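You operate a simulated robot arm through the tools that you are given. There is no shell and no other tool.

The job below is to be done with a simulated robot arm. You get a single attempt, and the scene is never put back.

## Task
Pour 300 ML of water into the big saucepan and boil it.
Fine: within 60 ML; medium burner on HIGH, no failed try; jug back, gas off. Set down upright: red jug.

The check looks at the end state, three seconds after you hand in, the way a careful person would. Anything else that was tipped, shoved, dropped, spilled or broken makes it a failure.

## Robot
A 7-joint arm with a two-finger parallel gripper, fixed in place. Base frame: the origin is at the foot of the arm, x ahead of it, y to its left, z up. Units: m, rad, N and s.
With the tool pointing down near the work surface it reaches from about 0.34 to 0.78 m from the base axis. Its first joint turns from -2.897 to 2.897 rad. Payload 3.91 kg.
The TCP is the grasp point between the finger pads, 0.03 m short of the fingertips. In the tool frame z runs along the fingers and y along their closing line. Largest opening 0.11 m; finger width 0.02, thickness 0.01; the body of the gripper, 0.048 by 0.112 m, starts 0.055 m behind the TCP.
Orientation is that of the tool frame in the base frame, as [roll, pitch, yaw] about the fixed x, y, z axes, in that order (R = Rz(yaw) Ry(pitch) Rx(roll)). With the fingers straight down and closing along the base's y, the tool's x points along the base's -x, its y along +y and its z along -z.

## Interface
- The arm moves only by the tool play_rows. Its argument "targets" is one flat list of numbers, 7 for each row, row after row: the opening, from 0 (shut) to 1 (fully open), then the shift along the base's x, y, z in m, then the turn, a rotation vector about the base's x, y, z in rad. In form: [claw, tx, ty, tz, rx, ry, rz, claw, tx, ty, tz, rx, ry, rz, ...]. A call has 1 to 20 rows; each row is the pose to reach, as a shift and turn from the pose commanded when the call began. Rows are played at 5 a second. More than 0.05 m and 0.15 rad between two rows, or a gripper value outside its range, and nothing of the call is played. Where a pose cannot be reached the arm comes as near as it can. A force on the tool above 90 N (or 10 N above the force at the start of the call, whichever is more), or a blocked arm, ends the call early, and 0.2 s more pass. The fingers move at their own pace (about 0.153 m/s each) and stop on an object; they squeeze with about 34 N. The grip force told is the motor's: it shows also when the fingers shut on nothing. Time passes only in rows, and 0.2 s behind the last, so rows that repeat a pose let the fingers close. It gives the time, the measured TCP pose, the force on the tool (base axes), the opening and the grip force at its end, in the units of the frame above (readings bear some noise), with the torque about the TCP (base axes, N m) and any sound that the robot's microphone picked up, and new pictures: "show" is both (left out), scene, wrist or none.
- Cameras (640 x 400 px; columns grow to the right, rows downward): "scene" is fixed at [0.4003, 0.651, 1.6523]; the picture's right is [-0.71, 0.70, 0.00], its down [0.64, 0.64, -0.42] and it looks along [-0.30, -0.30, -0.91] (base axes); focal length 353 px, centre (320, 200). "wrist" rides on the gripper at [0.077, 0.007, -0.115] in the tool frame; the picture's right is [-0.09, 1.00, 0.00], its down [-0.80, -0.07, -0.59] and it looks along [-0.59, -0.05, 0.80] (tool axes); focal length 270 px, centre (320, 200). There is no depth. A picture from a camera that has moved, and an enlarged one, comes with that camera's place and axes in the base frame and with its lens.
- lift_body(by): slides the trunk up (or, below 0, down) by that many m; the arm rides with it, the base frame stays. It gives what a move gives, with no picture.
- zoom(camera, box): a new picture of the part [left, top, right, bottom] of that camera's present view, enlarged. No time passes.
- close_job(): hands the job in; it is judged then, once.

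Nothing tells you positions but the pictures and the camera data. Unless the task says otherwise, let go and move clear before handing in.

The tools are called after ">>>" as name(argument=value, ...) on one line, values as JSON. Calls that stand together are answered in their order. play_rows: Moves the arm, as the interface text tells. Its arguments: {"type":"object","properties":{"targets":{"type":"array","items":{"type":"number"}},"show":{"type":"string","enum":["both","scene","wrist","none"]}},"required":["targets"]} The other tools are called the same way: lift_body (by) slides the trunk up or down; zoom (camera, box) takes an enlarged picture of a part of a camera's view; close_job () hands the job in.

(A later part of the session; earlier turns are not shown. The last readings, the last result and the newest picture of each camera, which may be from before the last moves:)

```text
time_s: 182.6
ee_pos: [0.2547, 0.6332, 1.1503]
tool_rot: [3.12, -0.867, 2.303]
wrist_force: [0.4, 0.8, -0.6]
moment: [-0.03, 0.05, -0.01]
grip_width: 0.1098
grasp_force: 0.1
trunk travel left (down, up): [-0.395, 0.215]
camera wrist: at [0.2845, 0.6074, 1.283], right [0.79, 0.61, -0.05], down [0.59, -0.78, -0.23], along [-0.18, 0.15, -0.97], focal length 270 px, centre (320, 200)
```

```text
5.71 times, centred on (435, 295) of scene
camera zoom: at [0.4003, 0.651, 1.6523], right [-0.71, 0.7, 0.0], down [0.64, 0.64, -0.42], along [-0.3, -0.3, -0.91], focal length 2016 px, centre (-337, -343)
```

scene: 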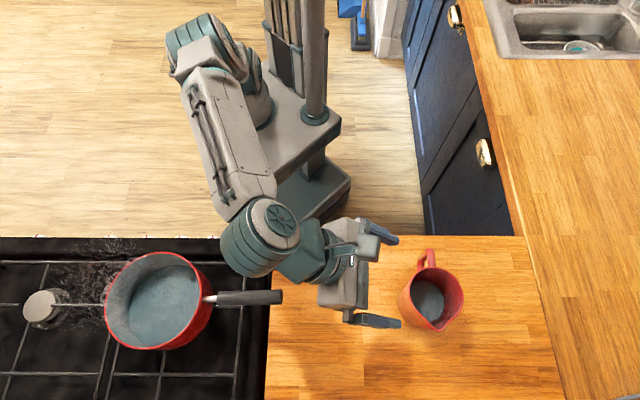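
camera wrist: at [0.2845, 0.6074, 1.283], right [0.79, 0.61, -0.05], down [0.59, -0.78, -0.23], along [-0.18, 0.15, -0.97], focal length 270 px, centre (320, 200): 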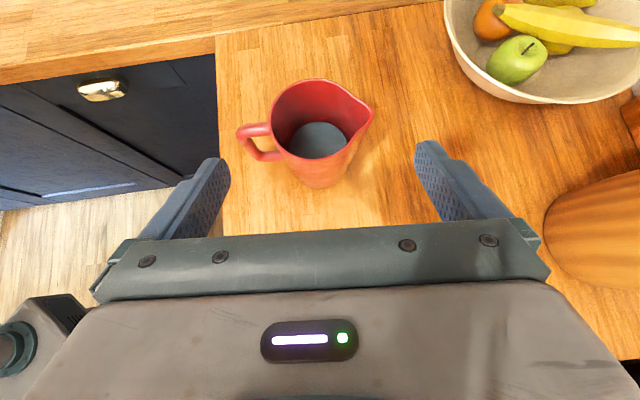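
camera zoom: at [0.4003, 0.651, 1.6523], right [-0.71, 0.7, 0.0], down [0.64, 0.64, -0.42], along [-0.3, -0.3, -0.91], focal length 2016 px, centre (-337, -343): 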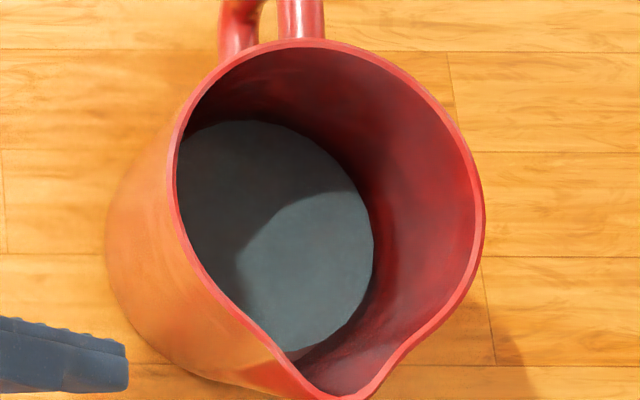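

Level has held steady since gas-off. I'll re-approach the jug along the same line used before, stopping short to check the alignment.

>>> play_rows(targets=[0.95, -0.002, -0.002, -0.03, 0, 0, 0, 0.95, -0.004, -0.004, -0.06, 0, 0, 0, 0.95, -0.0049, -0.0055, -0.0882, 0, 0, 0, 0.95, -0.0197, 0.0121, -0.1075, 0, 0, 0, 0.95, -0.0344, 0.0297, -0.1268, 0, 0, 0, 0.95, -0.0418, 0.0385, -0.1365, 0, 0, 0, 0.95, -0.0418, 0.0385, -0.1365, 0, 0, 0], show="both")

>>> zoom(camera="wrist", box=[160, 60, 480, 240])

```text
time_s: 184.2
ee_pos: [0.2159, 0.671, 1.0167]
tool_rot: [3.113, -0.868, 2.306]
wrist_force: [0.7, 0.4, 0.2]
moment: [-0.02, 0.02, 0.0]
grip_width: 0.1047
grasp_force: 0.0
trunk travel left (down, up): [-0.395, 0.215]
camera wrist: at [0.2438, 0.6443, 1.1495], right [0.79, 0.61, -0.05], down [0.59, -0.78, -0.23], along [-0.18, 0.15, -0.97], focal length 270 px, centre (320, 200)
```

scene: 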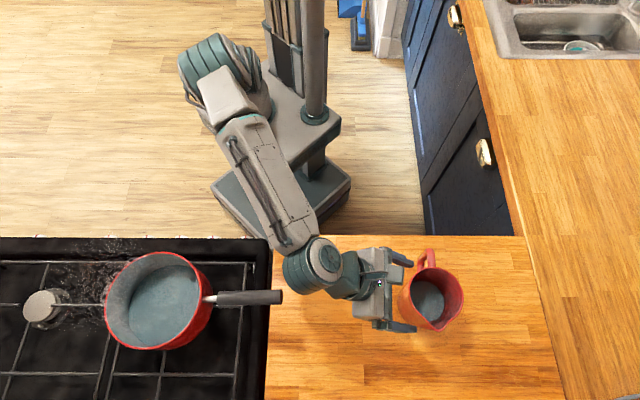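
wrist: 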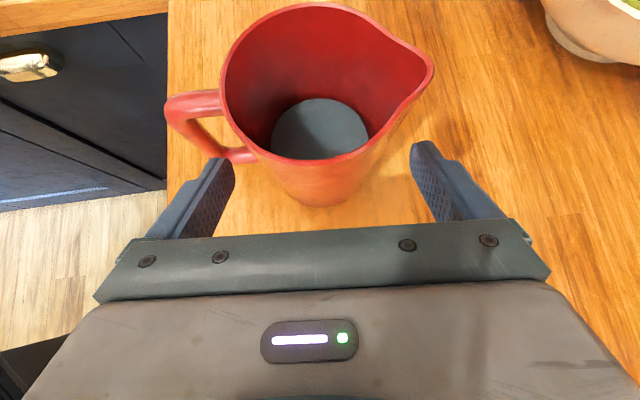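

```text
2.00 times, centred on (320, 150) of wrist
camera zoom: at [0.2438, 0.6443, 1.1495], right [0.79, 0.61, -0.05], down [0.59, -0.78, -0.23], along [-0.18, 0.15, -0.97], focal length 541 px, centre (320, 300)
```

zoom: 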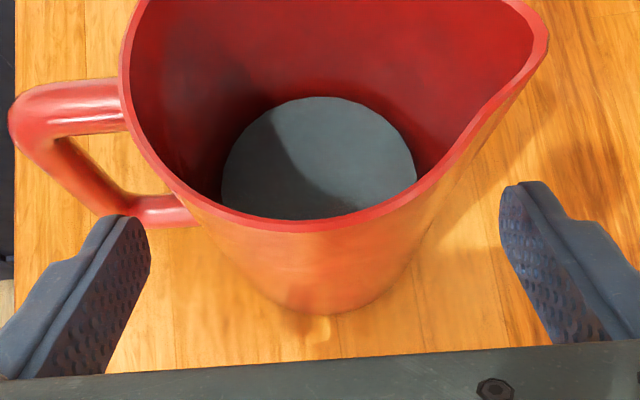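

>>> play_rows(targets=[0.95, -0.0081, 0.0092, -0.0106, 0, 0, 0, 0.95, -0.0162, 0.0185, -0.0213, 0, 0, 0, 0.95, -0.0243, 0.0277, -0.0319, 0, 0, 0, 0.95, -0.0243, 0.0277, -0.0319, 0, 0, 0], show="both")

>>> zoom(camera="scene", box=[340, 220, 500, 340])

```text
time_s: 185.2
ee_pos: [0.1896, 0.6991, 0.9838]
tool_rot: [3.115, -0.87, 2.304]
wrist_force: [-0.5, 0.1, 0.6]
moment: [-0.02, -0.03, 0.01]
grip_width: 0.1047
grasp_force: 0.1
trunk travel left (down, up): [-0.395, 0.215]
camera wrist: at [0.2186, 0.6734, 1.1166], right [0.79, 0.61, -0.05], down [0.59, -0.78, -0.23], along [-0.18, 0.15, -0.97], focal length 270 px, centre (320, 200)
```

scene: 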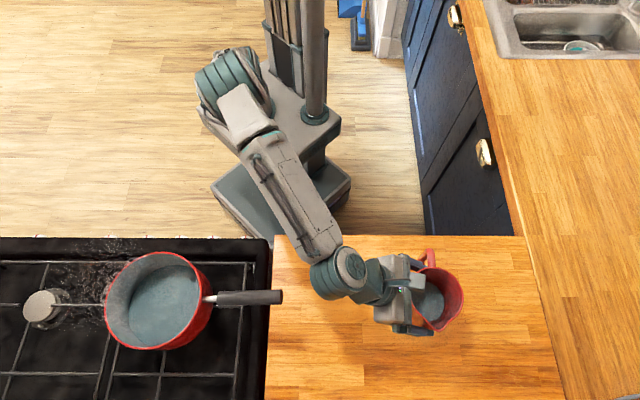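
wrist: 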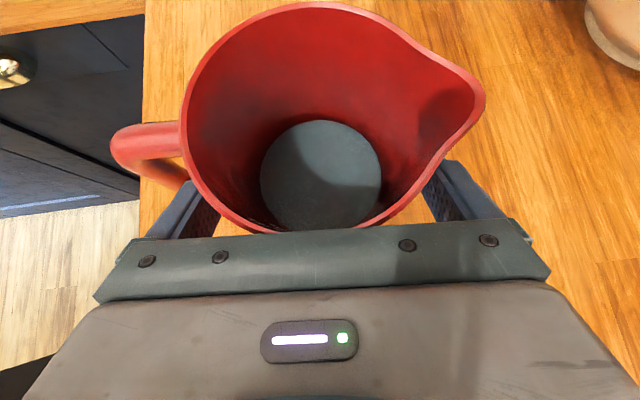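

```text
3.33 times, centred on (420, 280) of scene
camera zoom: at [0.4003, 0.651, 1.6523], right [-0.71, 0.7, 0.0], down [0.64, 0.64, -0.42], along [-0.3, -0.3, -0.91], focal length 1176 px, centre (-13, -67)
```

zoom: 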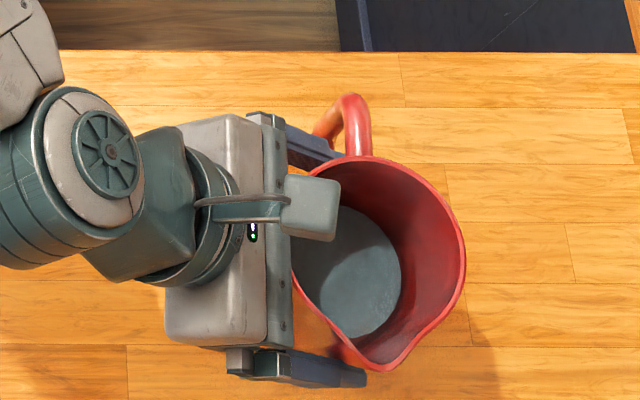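

>>> play_rows(targets=[0.9, 0, 0, 0, 0, 0, 0, 0.85, 0, 0, 0, 0, 0, 0, 0.7, 0, 0, 0, 0, 0, 0, 0.4, 0, 0, 0, 0, 0, 0, 0, 0, 0, 0, 0, 0, 0, 0, 0, 0, 0, 0, 0, 0, 0, 0, 0, 0, 0, 0, 0], show="wrist")

>>> play_rows(targets=[0, 0, 0, 0.01, 0, 0, 0, 0, 0, 0, 0.02, 0, 0, 0, 0, 0, 0, 0.03, 0, 0, 0, 0, 0, 0, 0.03, 0, 0, 0], show="both")

```text
time_s: 186.8
ee_pos: [0.1915, 0.7006, 0.9839]
tool_rot: [3.113, -0.87, 2.305]
wrist_force: [-0.1, 0.6, -0.4]
moment: [0.04, -0.02, 0.01]
grip_width: 0.0919
grasp_force: 34.6
trunk travel left (down, up): [-0.395, 0.215]
camera wrist: at [0.2185, 0.6732, 1.1168], right [0.79, 0.61, -0.05], down [0.59, -0.78, -0.23], along [-0.18, 0.15, -0.97], focal length 270 px, centre (320, 200)
```

wrist: 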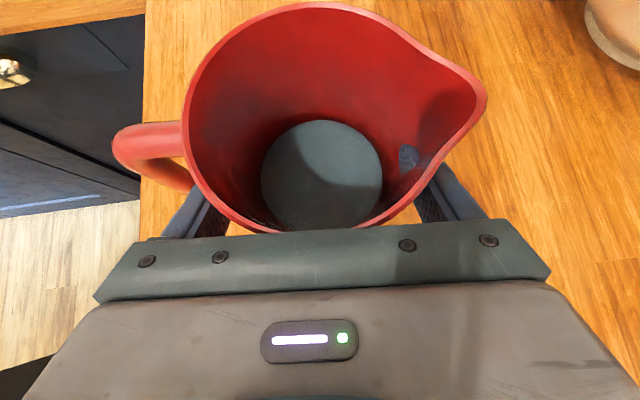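

```text
time_s: 187.8
ee_pos: [0.1915, 0.6994, 1.0133]
tool_rot: [3.116, -0.869, 2.306]
wrist_force: [0.2, 0.7, -2.3]
moment: [0.04, -0.07, 0.02]
grip_width: 0.0923
grasp_force: 34.5
trunk travel left (down, up): [-0.395, 0.215]
camera wrist: at [0.2192, 0.673, 1.1469], right [0.79, 0.61, -0.05], down [0.59, -0.78, -0.23], along [-0.18, 0.15, -0.97], focal length 270 px, centre (320, 200)
```

scene: 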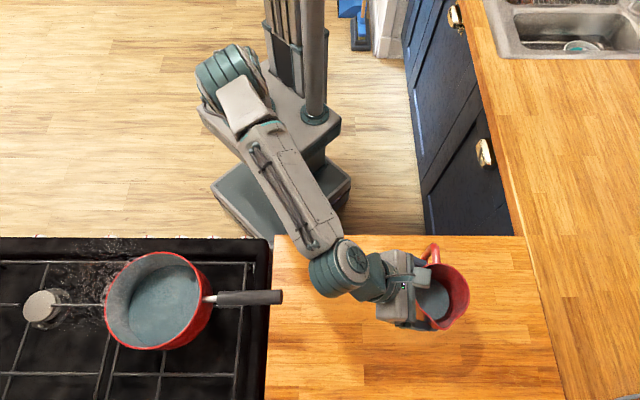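
wrist: 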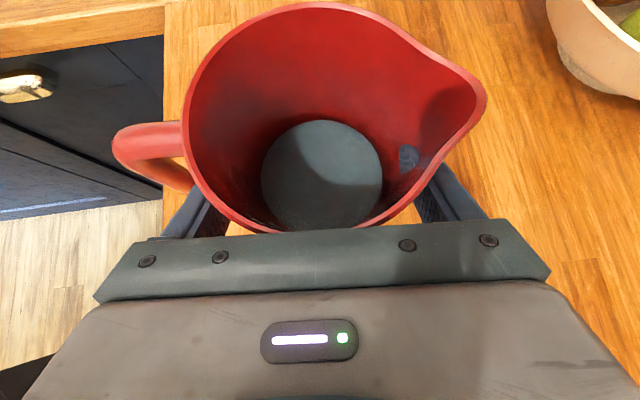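

>>> play_rows(targets=[0, 0, 0, 0.039, 0, 0, 0, 0, 0, 0, 0.078, 0, 0, 0, 0, 0, 0, 0.117, 0, 0, 0, 0, 0, 0, 0.155, 0, 0, 0, 0, 0.0178, -0.0225, 0.155, 0, 0, -0.067, 0, 0.0356, -0.0449, 0.155, 0, 0, -0.134, 0, 0.0535, -0.0674, 0.155, 0, 0, -0.201, 0, 0.0713, -0.0899, 0.155, 0, 0, -0.269, 0, 0.0891, -0.1124, 0.155, 0, 0, -0.336, 0, 0.1069, -0.1348, 0.155, 0, 0, -0.403, 0, 0.1248, -0.1573, 0.155, 0, 0, -0.47, 0, 0.1426, -0.1798, 0.155, 0, 0, -0.537, 0, 0.1604, -0.2022, 0.155, 0, 0, -0.604, 0, 0.1782, -0.2247, 0.155, 0, 0, -0.671, 0, 0.196, -0.2472, 0.155, 0, 0, -0.739, 0, 0.2139, -0.2697, 0.155, 0, 0, -0.806, 0, 0.2317, -0.2921, 0.145, 0, 0, -0.873, 0, 0.2495, -0.3146, 0.135, 0, 0, -0.94], show="scene")

>>> zoom(camera="scene", box=[90, 190, 250, 310])

```text
time_s: 191.6
ee_pos: [0.4395, 0.3848, 1.1483]
tool_rot: [3.113, -0.87, 1.365]
wrist_force: [0.3, 0.9, -2.7]
moment: [-0.04, -0.04, -0.03]
grip_width: 0.0919
grasp_force: 34.6
trunk travel left (down, up): [-0.395, 0.215]
```

scene: 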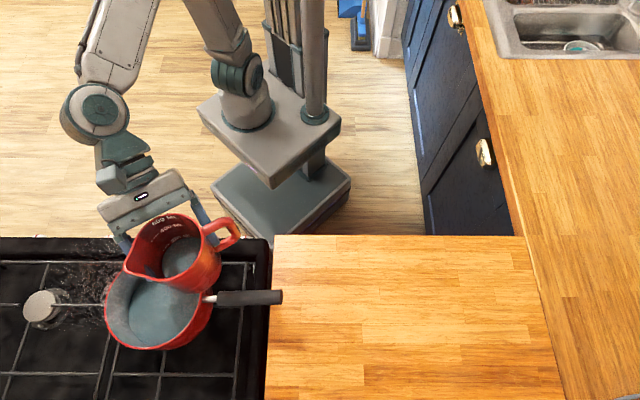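

```text
3.33 times, centred on (170, 250) of scene
camera zoom: at [0.4003, 0.651, 1.6523], right [-0.71, 0.7, 0.0], down [0.64, 0.64, -0.42], along [-0.3, -0.3, -0.91], focal length 1176 px, centre (820, 33)
```

zoom: 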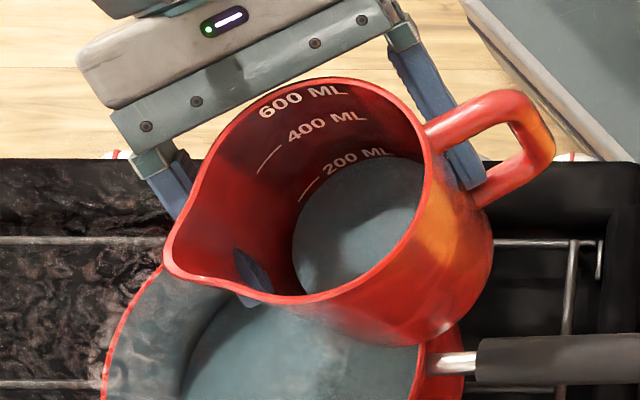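

All marks are visible: the jug holds ~170 ML (so ~280 ML was poured). I'll pour ~40 ML more: tilt to ~56.5°, slowly near the end, then hold.

>>> play_rows(targets=[0, 0, 0, 0, 0.0316, 0.1364, 0, 0, 0, 0, 0, 0.0632, 0.2728, 0, 0, 0, 0, 0, 0.0948, 0.4092, 0, 0, 0, 0, 0, 0.1264, 0.5456, 0, 0, 0, 0, 0, 0.1581, 0.6819, 0, 0, 0, 0, 0, 0.1852, 0.7988, 0, 0, 0, 0, 0, 0.1942, 0.8378, 0, 0, 0, 0, 0, 0.201, 0.867, 0, 0, 0, 0, 0, 0.2055, 0.8865, 0, 0, 0, 0, 0, 0.21, 0.906, 0, 0, 0, 0, 0, 0.2145, 0.9255, 0, 0, 0, 0, 0, 0.219, 0.945, 0, 0, 0, 0, 0, 0.2226, 0.9606, 0, 0, 0, 0, 0, 0.2226, 0.9606, 0, 0, 0, 0, 0, 0.2226, 0.9606, 0, 0, 0, 0, 0, 0.2226, 0.9606, 0, 0, 0, 0, 0, 0.2226, 0.9606, 0, 0, 0, 0, 0, 0.2226, 0.9606, 0, 0, 0, 0, 0, 0.2226, 0.9606, 0], show="both")

>>> play_rows(targets=[0, 0, 0, 0, -0.0316, -0.1364, 0, 0, 0, 0, 0, -0.0632, -0.2728, 0, 0, 0, 0, 0, -0.0948, -0.4092, 0, 0, 0, 0, 0, -0.1264, -0.5456, 0, 0, 0, 0, 0, -0.1581, -0.6819, 0, 0, 0, 0, 0, -0.1897, -0.8183, 0, 0, 0, 0, 0, -0.2226, -0.9606, 0, 0, 0, 0, 0, -0.2226, -0.9606, 0], show="scene")

>>> zoom(camera="scene", box=[90, 190, 250, 310])

```text
time_s: 195.6
ee_pos: [0.4401, 0.3858, 1.1479]
tool_rot: [-1.987, -0.448, 0.57]
wrist_force: [0.9, 0.2, -2.2]
moment: [-0.04, -0.05, -0.01]
grip_width: 0.092
grasp_force: 34.3
trunk travel left (down, up): [-0.395, 0.215]
camera wrist: at [0.5428, 0.3223, 1.2181], right [0.48, -0.17, -0.86], down [-0.44, -0.89, -0.07], along [-0.76, 0.41, -0.51], focal length 270 px, centre (320, 200)
```

scene: 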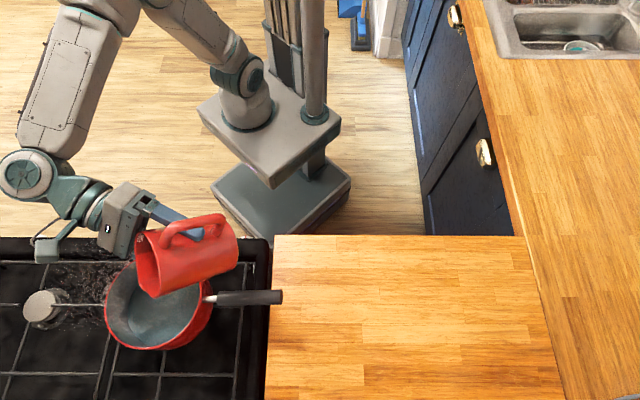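
wrist: 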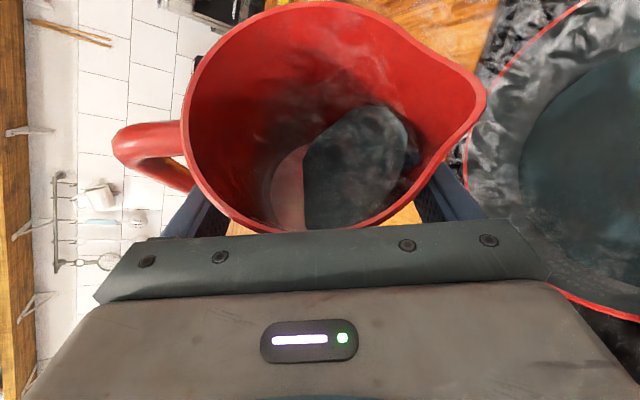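

```text
time_s: 197.3
ee_pos: [0.4394, 0.3799, 1.1484]
tool_rot: [3.111, -0.87, 1.369]
wrist_force: [0.0, 0.1, -1.4]
moment: [-0.08, -0.04, -0.03]
grip_width: 0.0923
grasp_force: 34.1
trunk travel left (down, up): [-0.395, 0.215]
```

scene: 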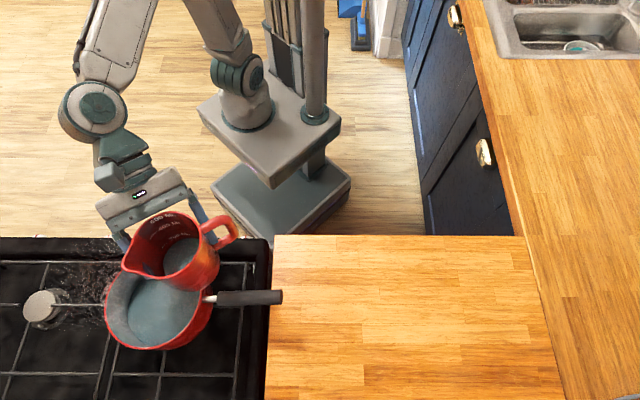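

```text
3.33 times, centred on (170, 250) of scene
camera zoom: at [0.4003, 0.651, 1.6523], right [-0.71, 0.7, 0.0], down [0.64, 0.64, -0.42], along [-0.3, -0.3, -0.91], focal length 1176 px, centre (820, 33)
```

zoom: 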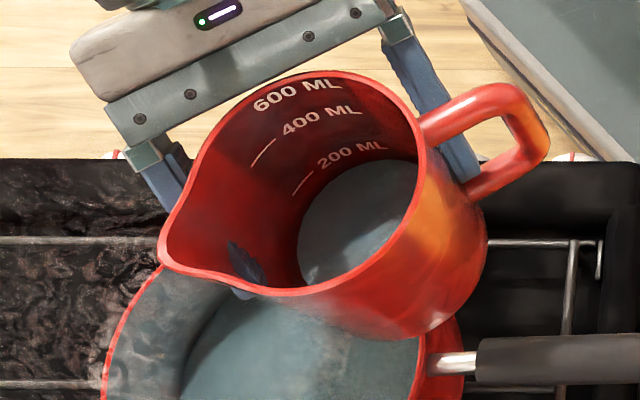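

>>> zoom(camera="scene", box=[150, 215, 205, 265])

>>> play_rows(targets=[0, -0.03, 0.03, 0.01, 0, 0, 0, 0, -0.06, 0.06, 0.02, 0, 0, 0, 0, -0.09, 0.09, 0.02, 0, 0, 0, 0, -0.12, 0.12, 0.02, 0, 0, 0], show="scene")

>>> zoom(camera="scene", box=[144, 256, 174, 276])

>>> zoom(camera="scene", box=[252, 208, 312, 248])

```text
8.00 times, centred on (178, 240) of scene
camera zoom: at [0.4003, 0.651, 1.6523], right [-0.71, 0.7, 0.0], down [0.64, 0.64, -0.42], along [-0.3, -0.3, -0.91], focal length 2822 px, centre (1460, -120)
```

zoom: 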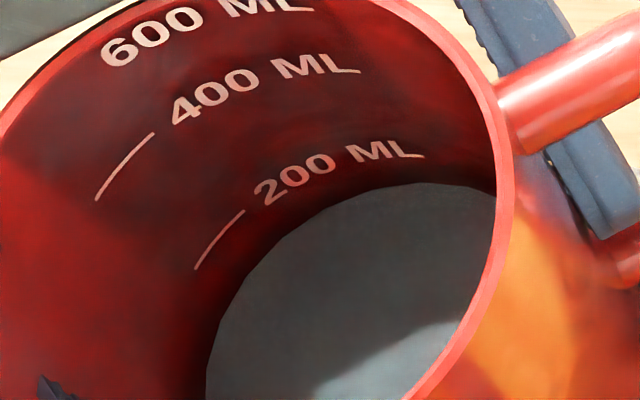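

```text
time_s: 198.3
ee_pos: [0.3185, 0.5019, 1.1674]
tool_rot: [3.113, -0.869, 1.366]
wrist_force: [0.0, -0.3, -3.8]
moment: [-0.06, -0.01, 0.0]
grip_width: 0.0923
grasp_force: 34.0
trunk travel left (down, up): [-0.395, 0.215]
```

scene: 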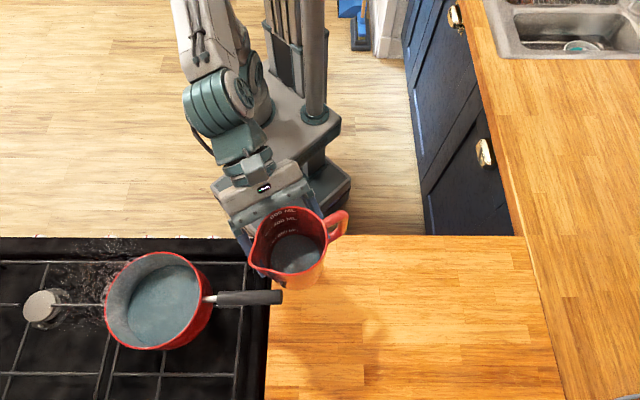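

```text
16.00 times, centred on (159, 266) of scene
camera zoom: at [0.4003, 0.651, 1.6523], right [-0.71, 0.7, 0.0], down [0.64, 0.64, -0.42], along [-0.3, -0.3, -0.91], focal length 5644 px, centre (2896, -856)
```

zoom: 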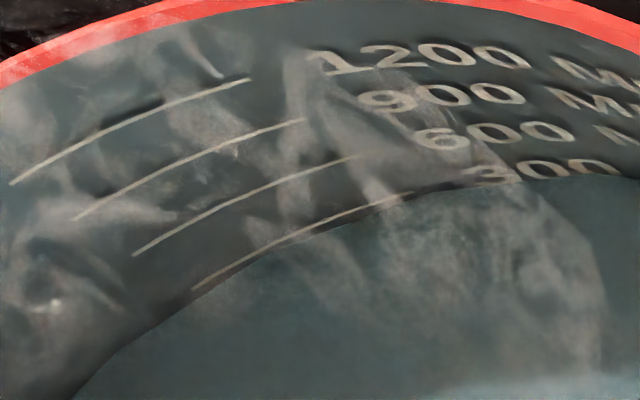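

```text
10.00 times, centred on (282, 228) of scene
camera zoom: at [0.4003, 0.651, 1.6523], right [-0.71, 0.7, 0.0], down [0.64, 0.64, -0.42], along [-0.3, -0.3, -0.91], focal length 3527 px, centre (700, -80)
```

zoom: 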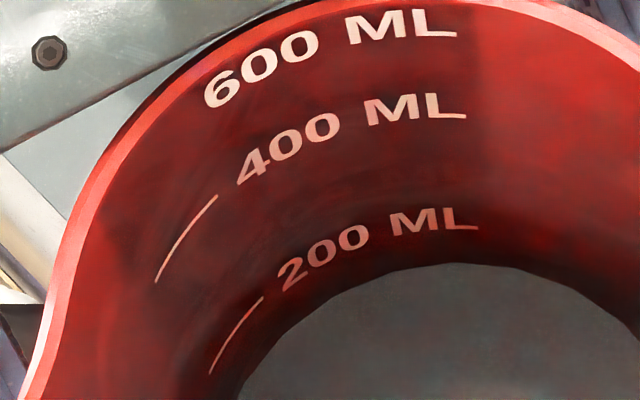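

The pan is back to just under the 300 line (~275 ML) and the jug lost ~40 ML (total poured ≈ 320). I'll return the jug to its spot.

>>> play_rows(targets=[0, -0.0159, 0.0247, 0, 0, 0, 0.1175, 0, -0.0319, 0.0494, 0, 0, 0, 0.235, 0, -0.0478, 0.0741, 0, 0, 0, 0.3525, 0, -0.0638, 0.0988, 0, 0, 0, 0.47, 0, -0.0797, 0.1235, 0, 0, 0, 0.5875, 0, -0.0956, 0.1482, 0, 0, 0, 0.705, 0, -0.1116, 0.1729, 0, 0, 0, 0.8225, 0, -0.1275, 0.1976, 0, 0, 0, 0.94, 0, -0.1275, 0.1976, -0.035, 0, 0, 0.94, 0, -0.1275, 0.1976, -0.07, 0, 0, 0.94, 0, -0.1275, 0.1976, -0.105, 0, 0, 0.94, 0, -0.1275, 0.1976, -0.14, 0, 0, 0.94, 0, -0.1275, 0.1976, -0.155, 0, 0, 0.94, 0, -0.1275, 0.1976, -0.166, 0, 0, 0.94, 0, -0.1275, 0.1976, -0.166, 0, 0, 0.94], show="none")

>>> play_rows(targets=[0, 0, 0, -0.006, 0, 0, 0, 0, 0, 0, -0.012, 0, 0, 0, 0, 0, 0, -0.0165, 0, 0, 0, 0, 0, 0, -0.0165, 0, 0, 0], show="both")

>>> zoom(camera="scene", box=[340, 220, 500, 340])

```text
time_s: 201.6
ee_pos: [0.1918, 0.6987, 1.0031]
tool_rot: [3.112, -0.87, 2.305]
wrist_force: [0.3, 0.4, -2.8]
moment: [-0.02, -0.06, 0.02]
grip_width: 0.092
grasp_force: 33.7
trunk travel left (down, up): [-0.395, 0.215]
```

```text
time_s: 202.6
ee_pos: [0.1928, 0.6987, 0.9858]
tool_rot: [3.111, -0.869, 2.307]
wrist_force: [-0.4, 0.3, -1.6]
moment: [0.01, -0.06, 0.0]
grip_width: 0.0917
grasp_force: 33.9
trunk travel left (down, up): [-0.395, 0.215]
camera wrist: at [0.2211, 0.6722, 1.1188], right [0.79, 0.61, -0.05], down [0.59, -0.78, -0.23], along [-0.18, 0.15, -0.97], focal length 270 px, centre (320, 200)
```

scene: 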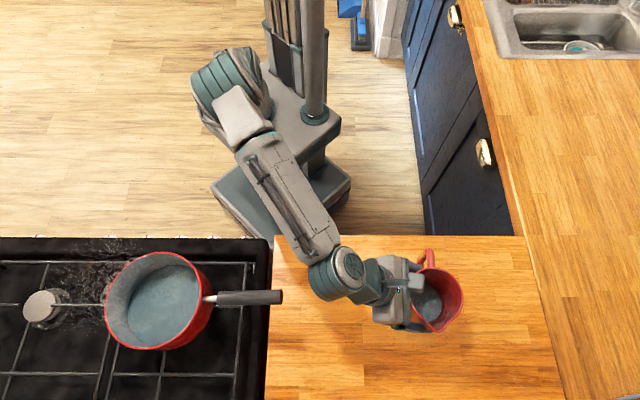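
wrist: 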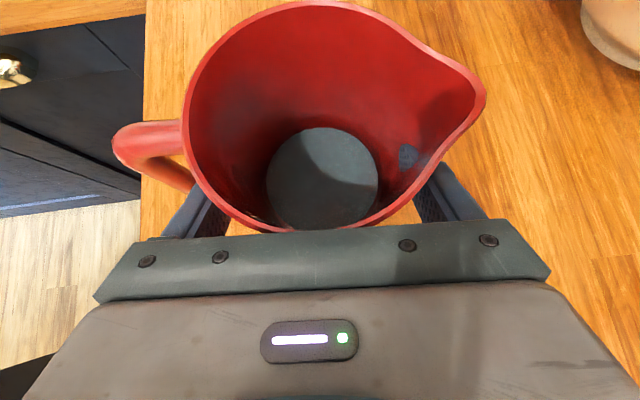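

```text
3.33 times, centred on (420, 280) of scene
camera zoom: at [0.4003, 0.651, 1.6523], right [-0.71, 0.7, 0.0], down [0.64, 0.64, -0.42], along [-0.3, -0.3, -0.91], focal length 1176 px, centre (-13, -67)
```

zoom: 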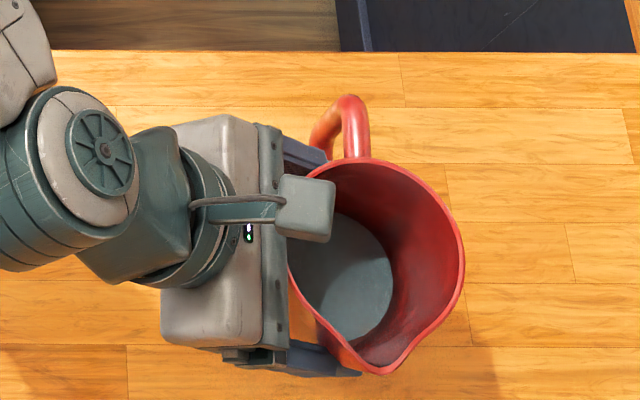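

>>> play_rows(targets=[0, 0, 0, -0.0015, 0, 0, 0, 0, 0, 0, -0.003, 0, 0, 0, 0, 0, 0, -0.003, 0, 0, 0], show="none")

```text
time_s: 203.3
ee_pos: [0.1926, 0.6983, 0.9824]
tool_rot: [3.112, -0.871, 2.307]
wrist_force: [1.1, 1.1, 3.2]
moment: [0.02, 0.02, -0.07]
grip_width: 0.0923
grasp_force: 33.9
trunk travel left (down, up): [-0.395, 0.215]
```

Contact felt (+3 N). Opening just enough and backing out as before.

>>> play_rows(targets=[0.88, 0, 0, 0, 0, 0, 0, 0.93, 0, 0, 0, 0, 0, 0, 0.93, 0, 0, 0, 0, 0, 0, 0.93, 0.0098, -0.0117, 0.0129, 0, 0, 0, 0.93, 0.0197, -0.0234, 0.0258, 0, 0, 0, 0.93, 0.0295, -0.0352, 0.0386, 0, 0, 0, 0.93, 0.0442, -0.0528, 0.058, 0, 0, 0, 0.93, 0.059, -0.0703, 0.0773, 0, 0, 0, 0.8, 0.065, -0.08, 0.115, 0, 0, 0, 0.7, 0.065, -0.08, 0.155, 0, 0, 0], show="scene")

>>> zoom(camera="scene", box=[340, 220, 500, 340])

>>> zoom(camera="scene", box=[90, 240, 250, 370])

```text
time_s: 205.6
ee_pos: [0.2562, 0.6186, 1.1386]
tool_rot: [3.113, -0.87, 2.306]
wrist_force: [0.4, 0.0, 1.0]
moment: [0.03, -0.03, -0.02]
grip_width: 0.077
grasp_force: 0.1
trunk travel left (down, up): [-0.395, 0.215]
```

scene: 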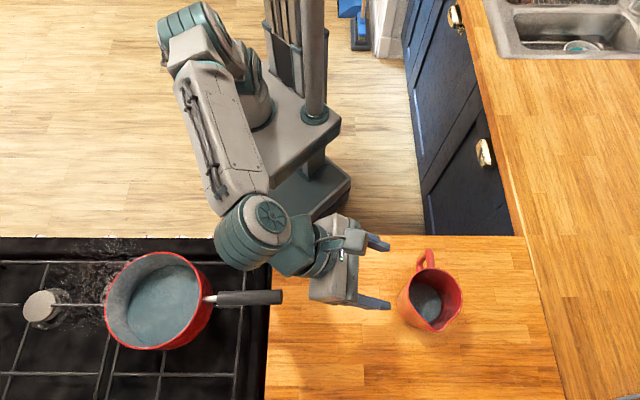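

```text
3.33 times, centred on (420, 280) of scene
camera zoom: at [0.4003, 0.651, 1.6523], right [-0.71, 0.7, 0.0], down [0.64, 0.64, -0.42], along [-0.3, -0.3, -0.91], focal length 1176 px, centre (-13, -67)
```

zoom: 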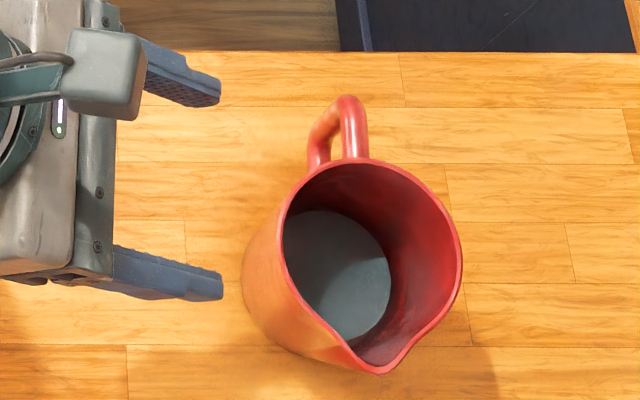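

```text
3.08 times, centred on (170, 305) of scene
camera zoom: at [0.4003, 0.651, 1.6523], right [-0.71, 0.7, 0.0], down [0.64, 0.64, -0.42], along [-0.3, -0.3, -0.91], focal length 1085 px, centre (782, -123)
```

zoom: 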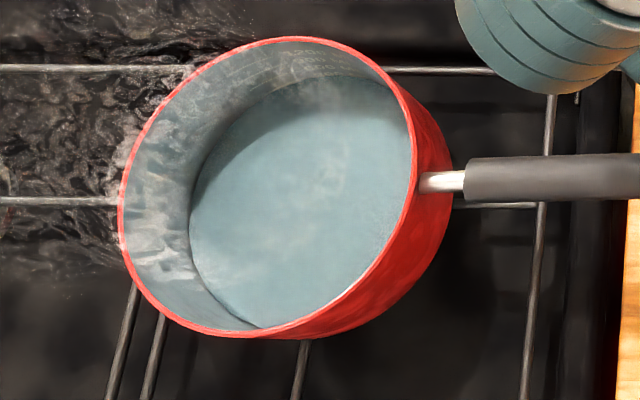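

Jug is upright and back. The bubbling has stopped since the top-up, so I'll relight briefly to bring it back to the boil. Returning to the knob with the reverse path.

>>> play_rows(targets=[0.6, 0.003, -0.0317, 0.011, 0.096, -0.1037, -0.001, 0.6, 0.008, -0.0653, 0.012, 0.1919, -0.2075, -0.002, 0.6, 0.0126, -0.099, 0.013, 0.2879, -0.3112, -0.003, 0.6, 0.0175, -0.1327, 0.014, 0.3838, -0.4149, -0.004, 0.6, 0.0223, -0.1664, 0.0153, 0.4798, -0.5186, -0.005, 0.6, 0.0272, -0.2, 0.0164, 0.5757, -0.6224, -0.006, 0.6, 0.032, -0.2337, 0.0124, 0.6717, -0.7261, -0.007, 0.6, 0.0369, -0.2674, 0.0035, 0.7676, -0.8298, -0.008, 0.6, 0.0418, -0.2961, -0.0104, 0.8636, -0.9336, -0.009, 0.6, 0.0466, -0.3147, -0.0294, 0.9595, -1.0373, -0.01, 0.6, 0.0515, -0.3284, -0.0483, 1.0555, -1.141, -0.0106], show="none")

>>> lift_body(by=-0.25)

>>> play_rows(targets=[0.6, 0, 0, 0, 0, 0, 0], show="both")

```text
time_s: 207.9
ee_pos: [0.311, 0.2884, 1.0915]
tool_rot: [1.538, -0.023, -3.107]
wrist_force: [0.2, 0.0, 1.3]
moment: [-0.01, -0.02, 0.01]
grip_width: 0.0662
grasp_force: 0.1
trunk travel left (down, up): [-0.395, 0.215]
```

```text
time_s: 210.5
ee_pos: [0.311, 0.2891, 0.8418]
tool_rot: [1.54, -0.024, -3.103]
wrist_force: [0.1, 1.1, -0.7]
moment: [-0.01, -0.02, 0.0]
grip_width: 0.0661
grasp_force: 0.0
trunk travel left (down, up): [-0.145, 0.465]
```

```text
time_s: 210.9
ee_pos: [0.3105, 0.289, 0.8412]
tool_rot: [1.539, -0.026, -3.103]
wrist_force: [0.2, -0.1, -0.3]
moment: [0.0, 0.0, 0.0]
grip_width: 0.066
grasp_force: 0.0
trunk travel left (down, up): [-0.145, 0.465]
camera wrist: at [0.2383, 0.1707, 0.8469], right [0.11, -0.03, 0.99], down [0.82, -0.56, -0.11], along [0.56, 0.83, -0.04], focal length 270 px, centre (320, 200)
```

scene: 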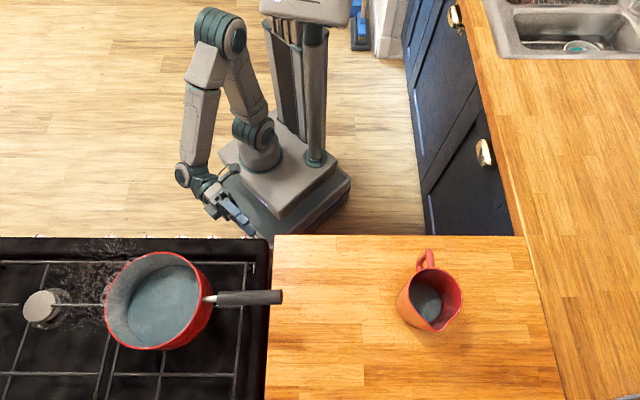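
wrist: 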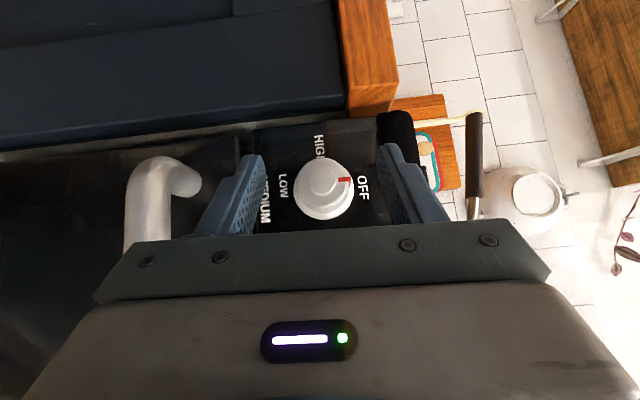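

>>> play_rows(targets=[0.6, 0.0098, 0.0099, 0.0002, -0.0141, -0.0142, 0, 0.6, 0.0197, 0.0198, 0.0003, -0.0282, -0.0284, 0, 0.6, 0.0295, 0.0297, 0.0003, -0.0282, -0.0284, 0, 0.6, 0.0295, 0.0297, 0.0003, -0.0282, -0.0284, 0], show="wrist")

>>> play_rows(targets=[0.5, 0, 0, 0, 0, 0, 0, 0.42, 0, 0, 0, 0, 0, 0, 0.3, 0, 0, 0, 0, 0, 0, 0, 0, 0, 0, 0, 0, 0, 0, 0, 0, 0, 0, 0, 0], show="wrist")

>>> zoom(camera="wrist", box=[220, 130, 420, 250])

>>> zoom(camera="scene", box=[170, 170, 290, 250])

```text
time_s: 211.9
ee_pos: [0.3409, 0.3182, 0.841]
tool_rot: [1.57, 0.004, -3.104]
wrist_force: [0.2, -0.4, -0.2]
moment: [-0.01, 0.04, -0.03]
grip_width: 0.0659
grasp_force: 0.2
trunk travel left (down, up): [-0.145, 0.465]
camera wrist: at [0.2684, 0.2004, 0.8479], right [0.08, 0.0, 1.0], down [0.82, -0.56, -0.07], along [0.56, 0.83, -0.05], focal length 270 px, centre (320, 200)
```

wrist: 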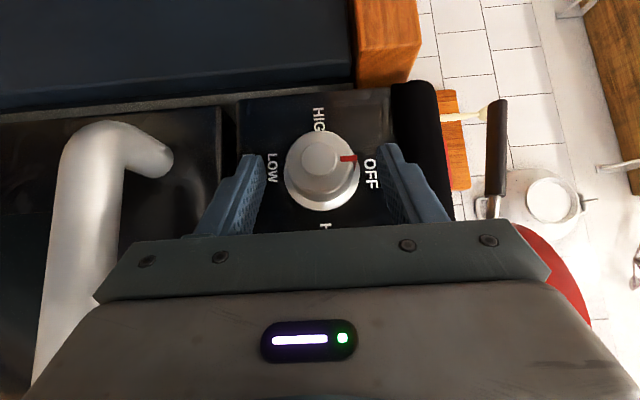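

```text
time_s: 213.1
ee_pos: [0.3406, 0.3179, 0.8427]
tool_rot: [1.568, 0.004, -3.102]
wrist_force: [0.7, 1.6, 4.1]
moment: [0.14, 0.01, 0.01]
grip_width: 0.0451
grasp_force: 45.3
trunk travel left (down, up): [-0.145, 0.465]
camera wrist: at [0.2683, 0.2003, 0.8482], right [0.08, 0.0, 1.0], down [0.82, -0.56, -0.07], along [0.56, 0.83, -0.05], focal length 270 px, centre (320, 200)
```

wrist: 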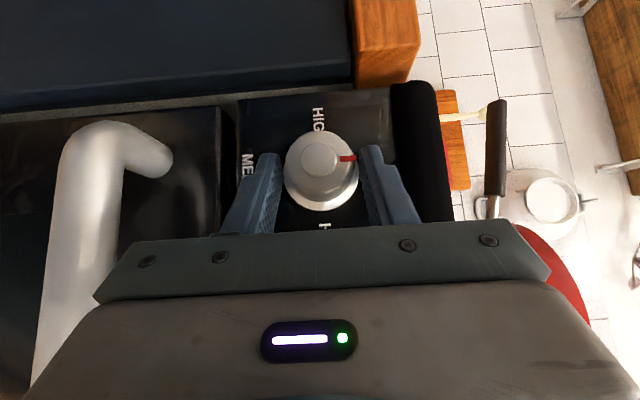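

```text
3.20 times, centred on (320, 190) of wrist
camera zoom: at [0.2683, 0.2003, 0.8482], right [0.08, 0.0, 1.0], down [0.82, -0.56, -0.07], along [0.56, 0.83, -0.05], focal length 865 px, centre (320, 232)
```

zoom: 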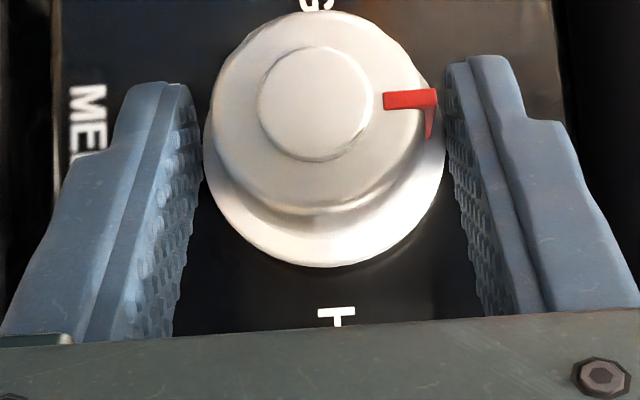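

```text
5.00 times, centred on (230, 210) of scene
camera zoom: at [0.4003, 0.651, 1.6523], right [-0.71, 0.7, 0.0], down [0.64, 0.64, -0.42], along [-0.3, -0.3, -0.91], focal length 1764 px, centre (770, 150)
```

zoom: 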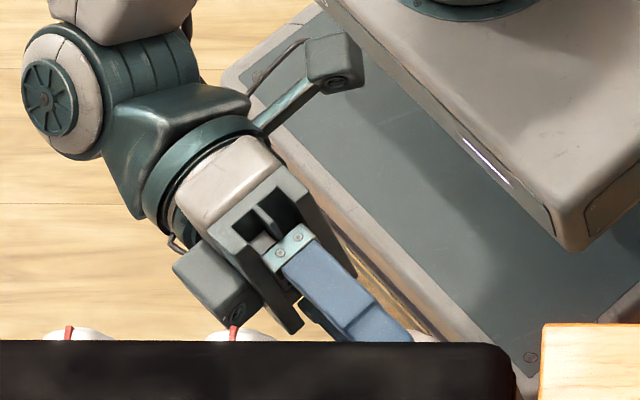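

Gripped again with the pointer at OFF. Push in first (expecting the click), then turn.

>>> play_rows(targets=[0, 0.0014, 0.0014, 0, 0, 0, 0, 0, 0.0028, 0.0028, 0, 0, 0, 0], show="none")

```text
time_s: 213.7
ee_pos: [0.3435, 0.3201, 0.8424]
tool_rot: [1.57, 0.003, -3.103]
wrist_force: [1.3, -5.5, -0.6]
moment: [0.17, -0.22, 0.46]
grip_width: 0.0451
grasp_force: 45.7
trunk travel left (down, up): [-0.145, 0.465]
heard: click
```

Click heard: it's pressed. Turning to HIGH and holding.

>>> play_rows(targets=[0, 0.0004, 0.0006, 0.0018, -0.1006, -0.1013, 0, 0, 0.0007, 0.0015, 0.0035, -0.2013, -0.2026, 0, 0, 0.0003, 0.0019, 0.0052, -0.3019, -0.3039, 0, 0, -0.0003, 0.0025, 0.0068, -0.4026, -0.4052, 0, 0, -0.0011, 0.0033, 0.0082, -0.5032, -0.5065, 0, 0, -0.002, 0.0041, 0.0094, -0.6039, -0.6078, 0, 0, -0.0029, 0.0051, 0.0105, -0.7045, -0.7091, 0, 0, -0.0041, 0.0062, 0.0114, -0.8052, -0.8104, 0, 0, -0.0053, 0.0074, 0.012, -0.9058, -0.9117, 0, 0, -0.0065, 0.0086, 0.0124, -1.0065, -1.013, 0, 0, -0.0078, 0.0099, 0.0125, -1.1071, -1.1143, 0, 0, -0.0078, 0.0099, 0.0125, -1.1071, -1.1143, 0, 0, -0.0078, 0.0099, 0.0125, -1.1071, -1.1143, 0, 0, -0.0078, 0.0099, 0.0125, -1.1071, -1.1143, 0, 0, -0.0078, 0.0099, 0.0125, -1.1071, -1.1143, 0, 0, -0.0078, 0.0099, 0.0125, -1.1071, -1.1143, 0], show="scene")

>>> zoom(camera="scene", box=[140, 290, 260, 370])

>>> zoom(camera="scene", box=[90, 240, 250, 370])

>>> zoom(camera="wrist", box=[220, 130, 420, 250])

```text
time_s: 217.1
ee_pos: [0.3346, 0.3308, 0.8579]
tool_rot: [-3.139, 0.757, -2.345]
wrist_force: [-7.5, 3.7, 29.2]
moment: [0.8, -0.55, 0.15]
grip_width: 0.045
grasp_force: 44.6
trunk travel left (down, up): [-0.145, 0.465]
```

scene: 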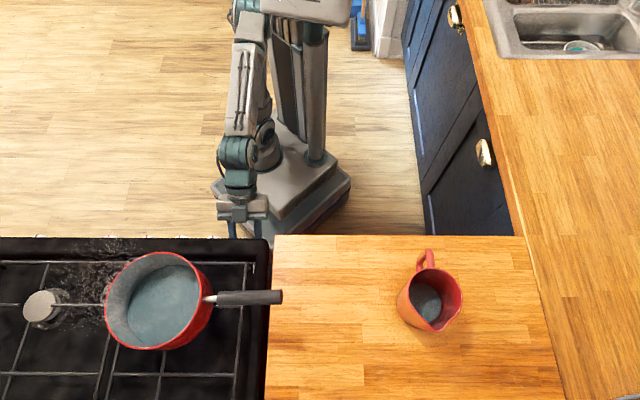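

```text
5.00 times, centred on (200, 330) of scene
camera zoom: at [0.4003, 0.651, 1.6523], right [-0.71, 0.7, 0.0], down [0.64, 0.64, -0.42], along [-0.3, -0.3, -0.91], focal length 1764 px, centre (920, -450)
```

zoom: 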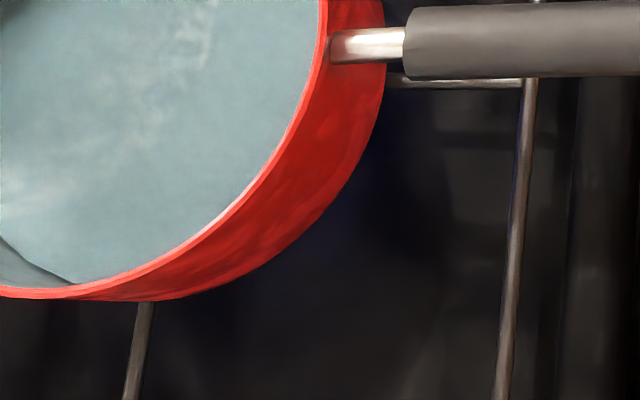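

```text
3.08 times, centred on (170, 305) of scene
camera zoom: at [0.4003, 0.651, 1.6523], right [-0.71, 0.7, 0.0], down [0.64, 0.64, -0.42], along [-0.3, -0.3, -0.91], focal length 1085 px, centre (782, -123)
```

zoom: 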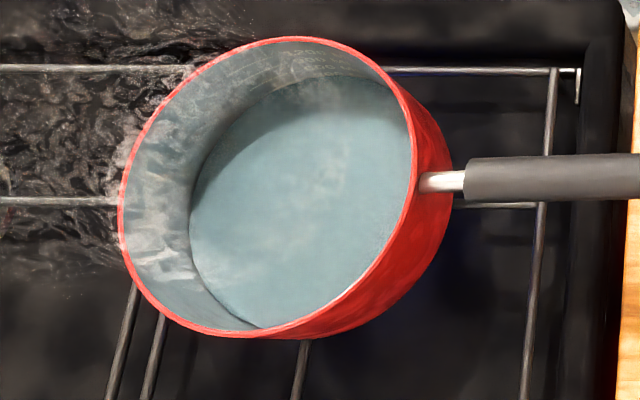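

```text
3.20 times, centred on (320, 190) of wrist
camera zoom: at [0.2342, 0.24, 0.8875], right [-0.67, 0.74, 0.06], down [0.17, 0.08, 0.98], along [0.73, 0.66, -0.18], focal length 865 px, centre (320, 232)
```

zoom: 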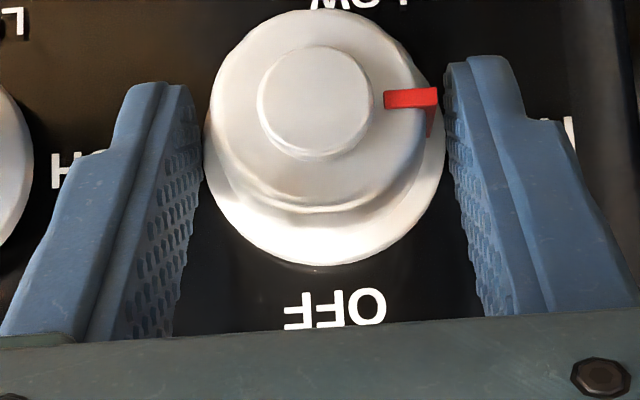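

The burner is lit again. I'll hold and watch for bubbling (relieving the vertical preload).

>>> play_rows(targets=[0, 0, 0, 0.001, 0, 0, 0, 0, 0, 0, 0.002, 0, 0, 0, 0, 0, 0, 0.0025, 0, 0, 0, 0, 0, 0, 0.0025, 0, 0, 0, 0, 0, 0, 0.0025, 0, 0, 0, 0, 0, 0, 0.0025, 0, 0, 0, 0, 0, 0, 0.0025, 0, 0, 0, 0, 0, 0, 0.0025, 0, 0, 0, 0, 0, 0, 0.0025, 0, 0, 0, 0, 0, 0, 0.0025, 0, 0, 0, 0, 0, 0, 0.0025, 0, 0, 0, 0, 0, 0, 0.0025, 0, 0, 0], show="none")

>>> zoom(camera="scene", box=[90, 240, 250, 370])

```text
time_s: 219.7
ee_pos: [0.3336, 0.3323, 0.8569]
tool_rot: [-3.141, 0.75, -2.348]
wrist_force: [-11.7, 5.2, 3.1]
moment: [0.19, 0.11, 0.32]
grip_width: 0.0454
grasp_force: 45.1
trunk travel left (down, up): [-0.145, 0.465]
```

```text
3.08 times, centred on (170, 305) of scene
camera zoom: at [0.4003, 0.651, 1.6523], right [-0.71, 0.7, 0.0], down [0.64, 0.64, -0.42], along [-0.3, -0.3, -0.91], focal length 1085 px, centre (782, -123)
```

zoom: 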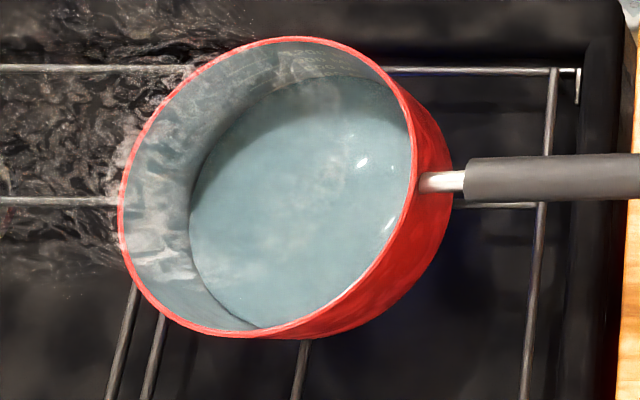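

It's bubbling again. I'll give it another ~1.5 s at the boil and then turn straight back to OFF.

>>> play_rows(targets=[0, 0, 0, 0, 0, 0, 0, 0, 0, 0, 0, 0, 0, 0, 0, 0, 0, 0, 0, 0, 0, 0, 0, 0, 0, 0, 0, 0, 0, 0, 0, 0, 0, 0, 0, 0, 0, 0, 0, 0, 0, 0, 0, 0.0013, -0.0013, -0.0003, 0.1006, 0.1013, 0, 0, 0.0025, -0.0025, -0.001, 0.2013, 0.2026, 0, 0, 0.0037, -0.0037, -0.0018, 0.3019, 0.3039, 0, 0, 0.0048, -0.0048, -0.0029, 0.4026, 0.4052, 0, 0, 0.0058, -0.0058, -0.0042, 0.5032, 0.5065, 0, 0, 0.0067, -0.0067, -0.0057, 0.6039, 0.6078, 0, 0, 0.0075, -0.0074, -0.0073, 0.7045, 0.7091, 0, 0, 0.0081, -0.008, -0.0091, 0.8052, 0.8104, 0, 0, 0.0085, -0.0085, -0.011, 0.9058, 0.9117, 0, 0, 0.0088, -0.0087, -0.013, 1.0065, 1.013, 0, 0, 0.0089, -0.0088, -0.015, 1.1071, 1.1143, 0, 0, 0.0089, -0.0088, -0.015, 1.1353, 1.1427, 0], show="both")

>>> zoom(camera="scene", box=[140, 290, 260, 370])

>>> zoom(camera="scene", box=[144, 256, 174, 276])

```text
time_s: 223.5
ee_pos: [0.3452, 0.3222, 0.8421]
tool_rot: [1.54, -0.029, -3.106]
wrist_force: [0.8, -5.8, -7.6]
moment: [-0.66, -0.54, -0.28]
grip_width: 0.0455
grasp_force: 44.6
trunk travel left (down, up): [-0.145, 0.465]
camera wrist: at [0.2723, 0.2038, 0.8468], right [0.12, -0.03, 0.99], down [0.82, -0.56, -0.11], along [0.56, 0.83, -0.04], focal length 270 px, centre (320, 200)
```

scene: 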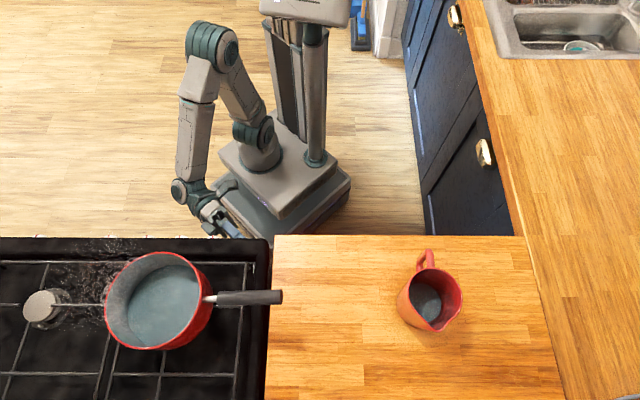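
wrist: 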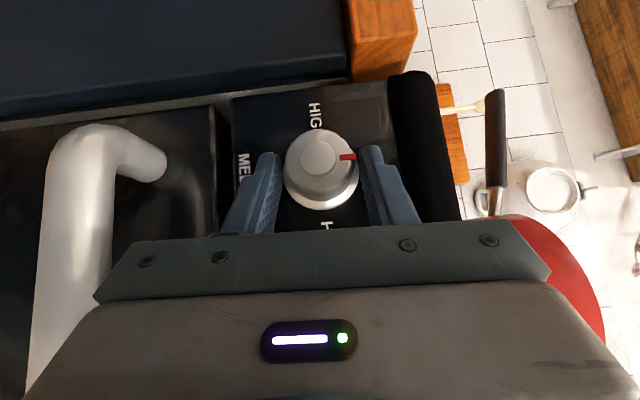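

```text
5.00 times, centred on (200, 330) of scene
camera zoom: at [0.4003, 0.651, 1.6523], right [-0.71, 0.7, 0.0], down [0.64, 0.64, -0.42], along [-0.3, -0.3, -0.91], focal length 1764 px, centre (920, -450)
```

zoom: 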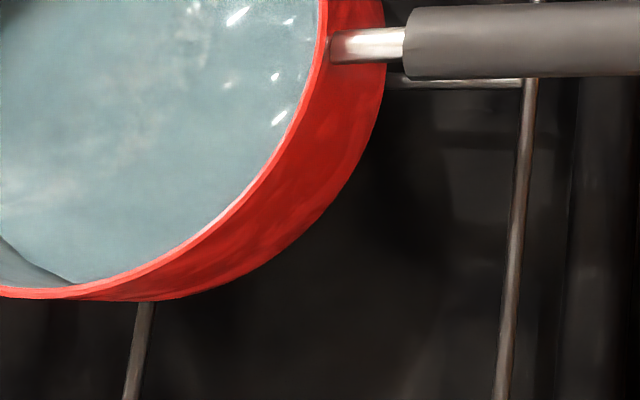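

```text
16.00 times, centred on (159, 266) of scene
camera zoom: at [0.4003, 0.651, 1.6523], right [-0.71, 0.7, 0.0], down [0.64, 0.64, -0.42], along [-0.3, -0.3, -0.91], focal length 5644 px, centre (2896, -856)
```

zoom: 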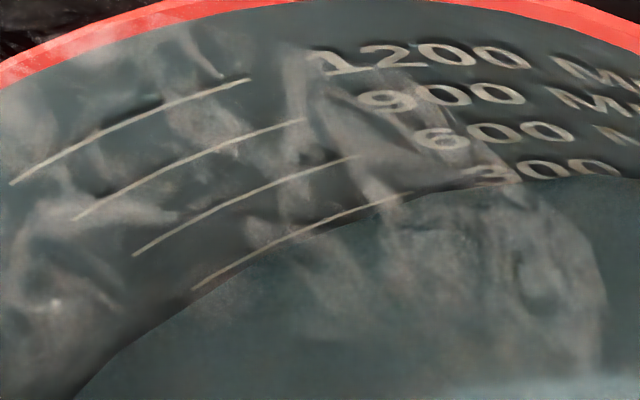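

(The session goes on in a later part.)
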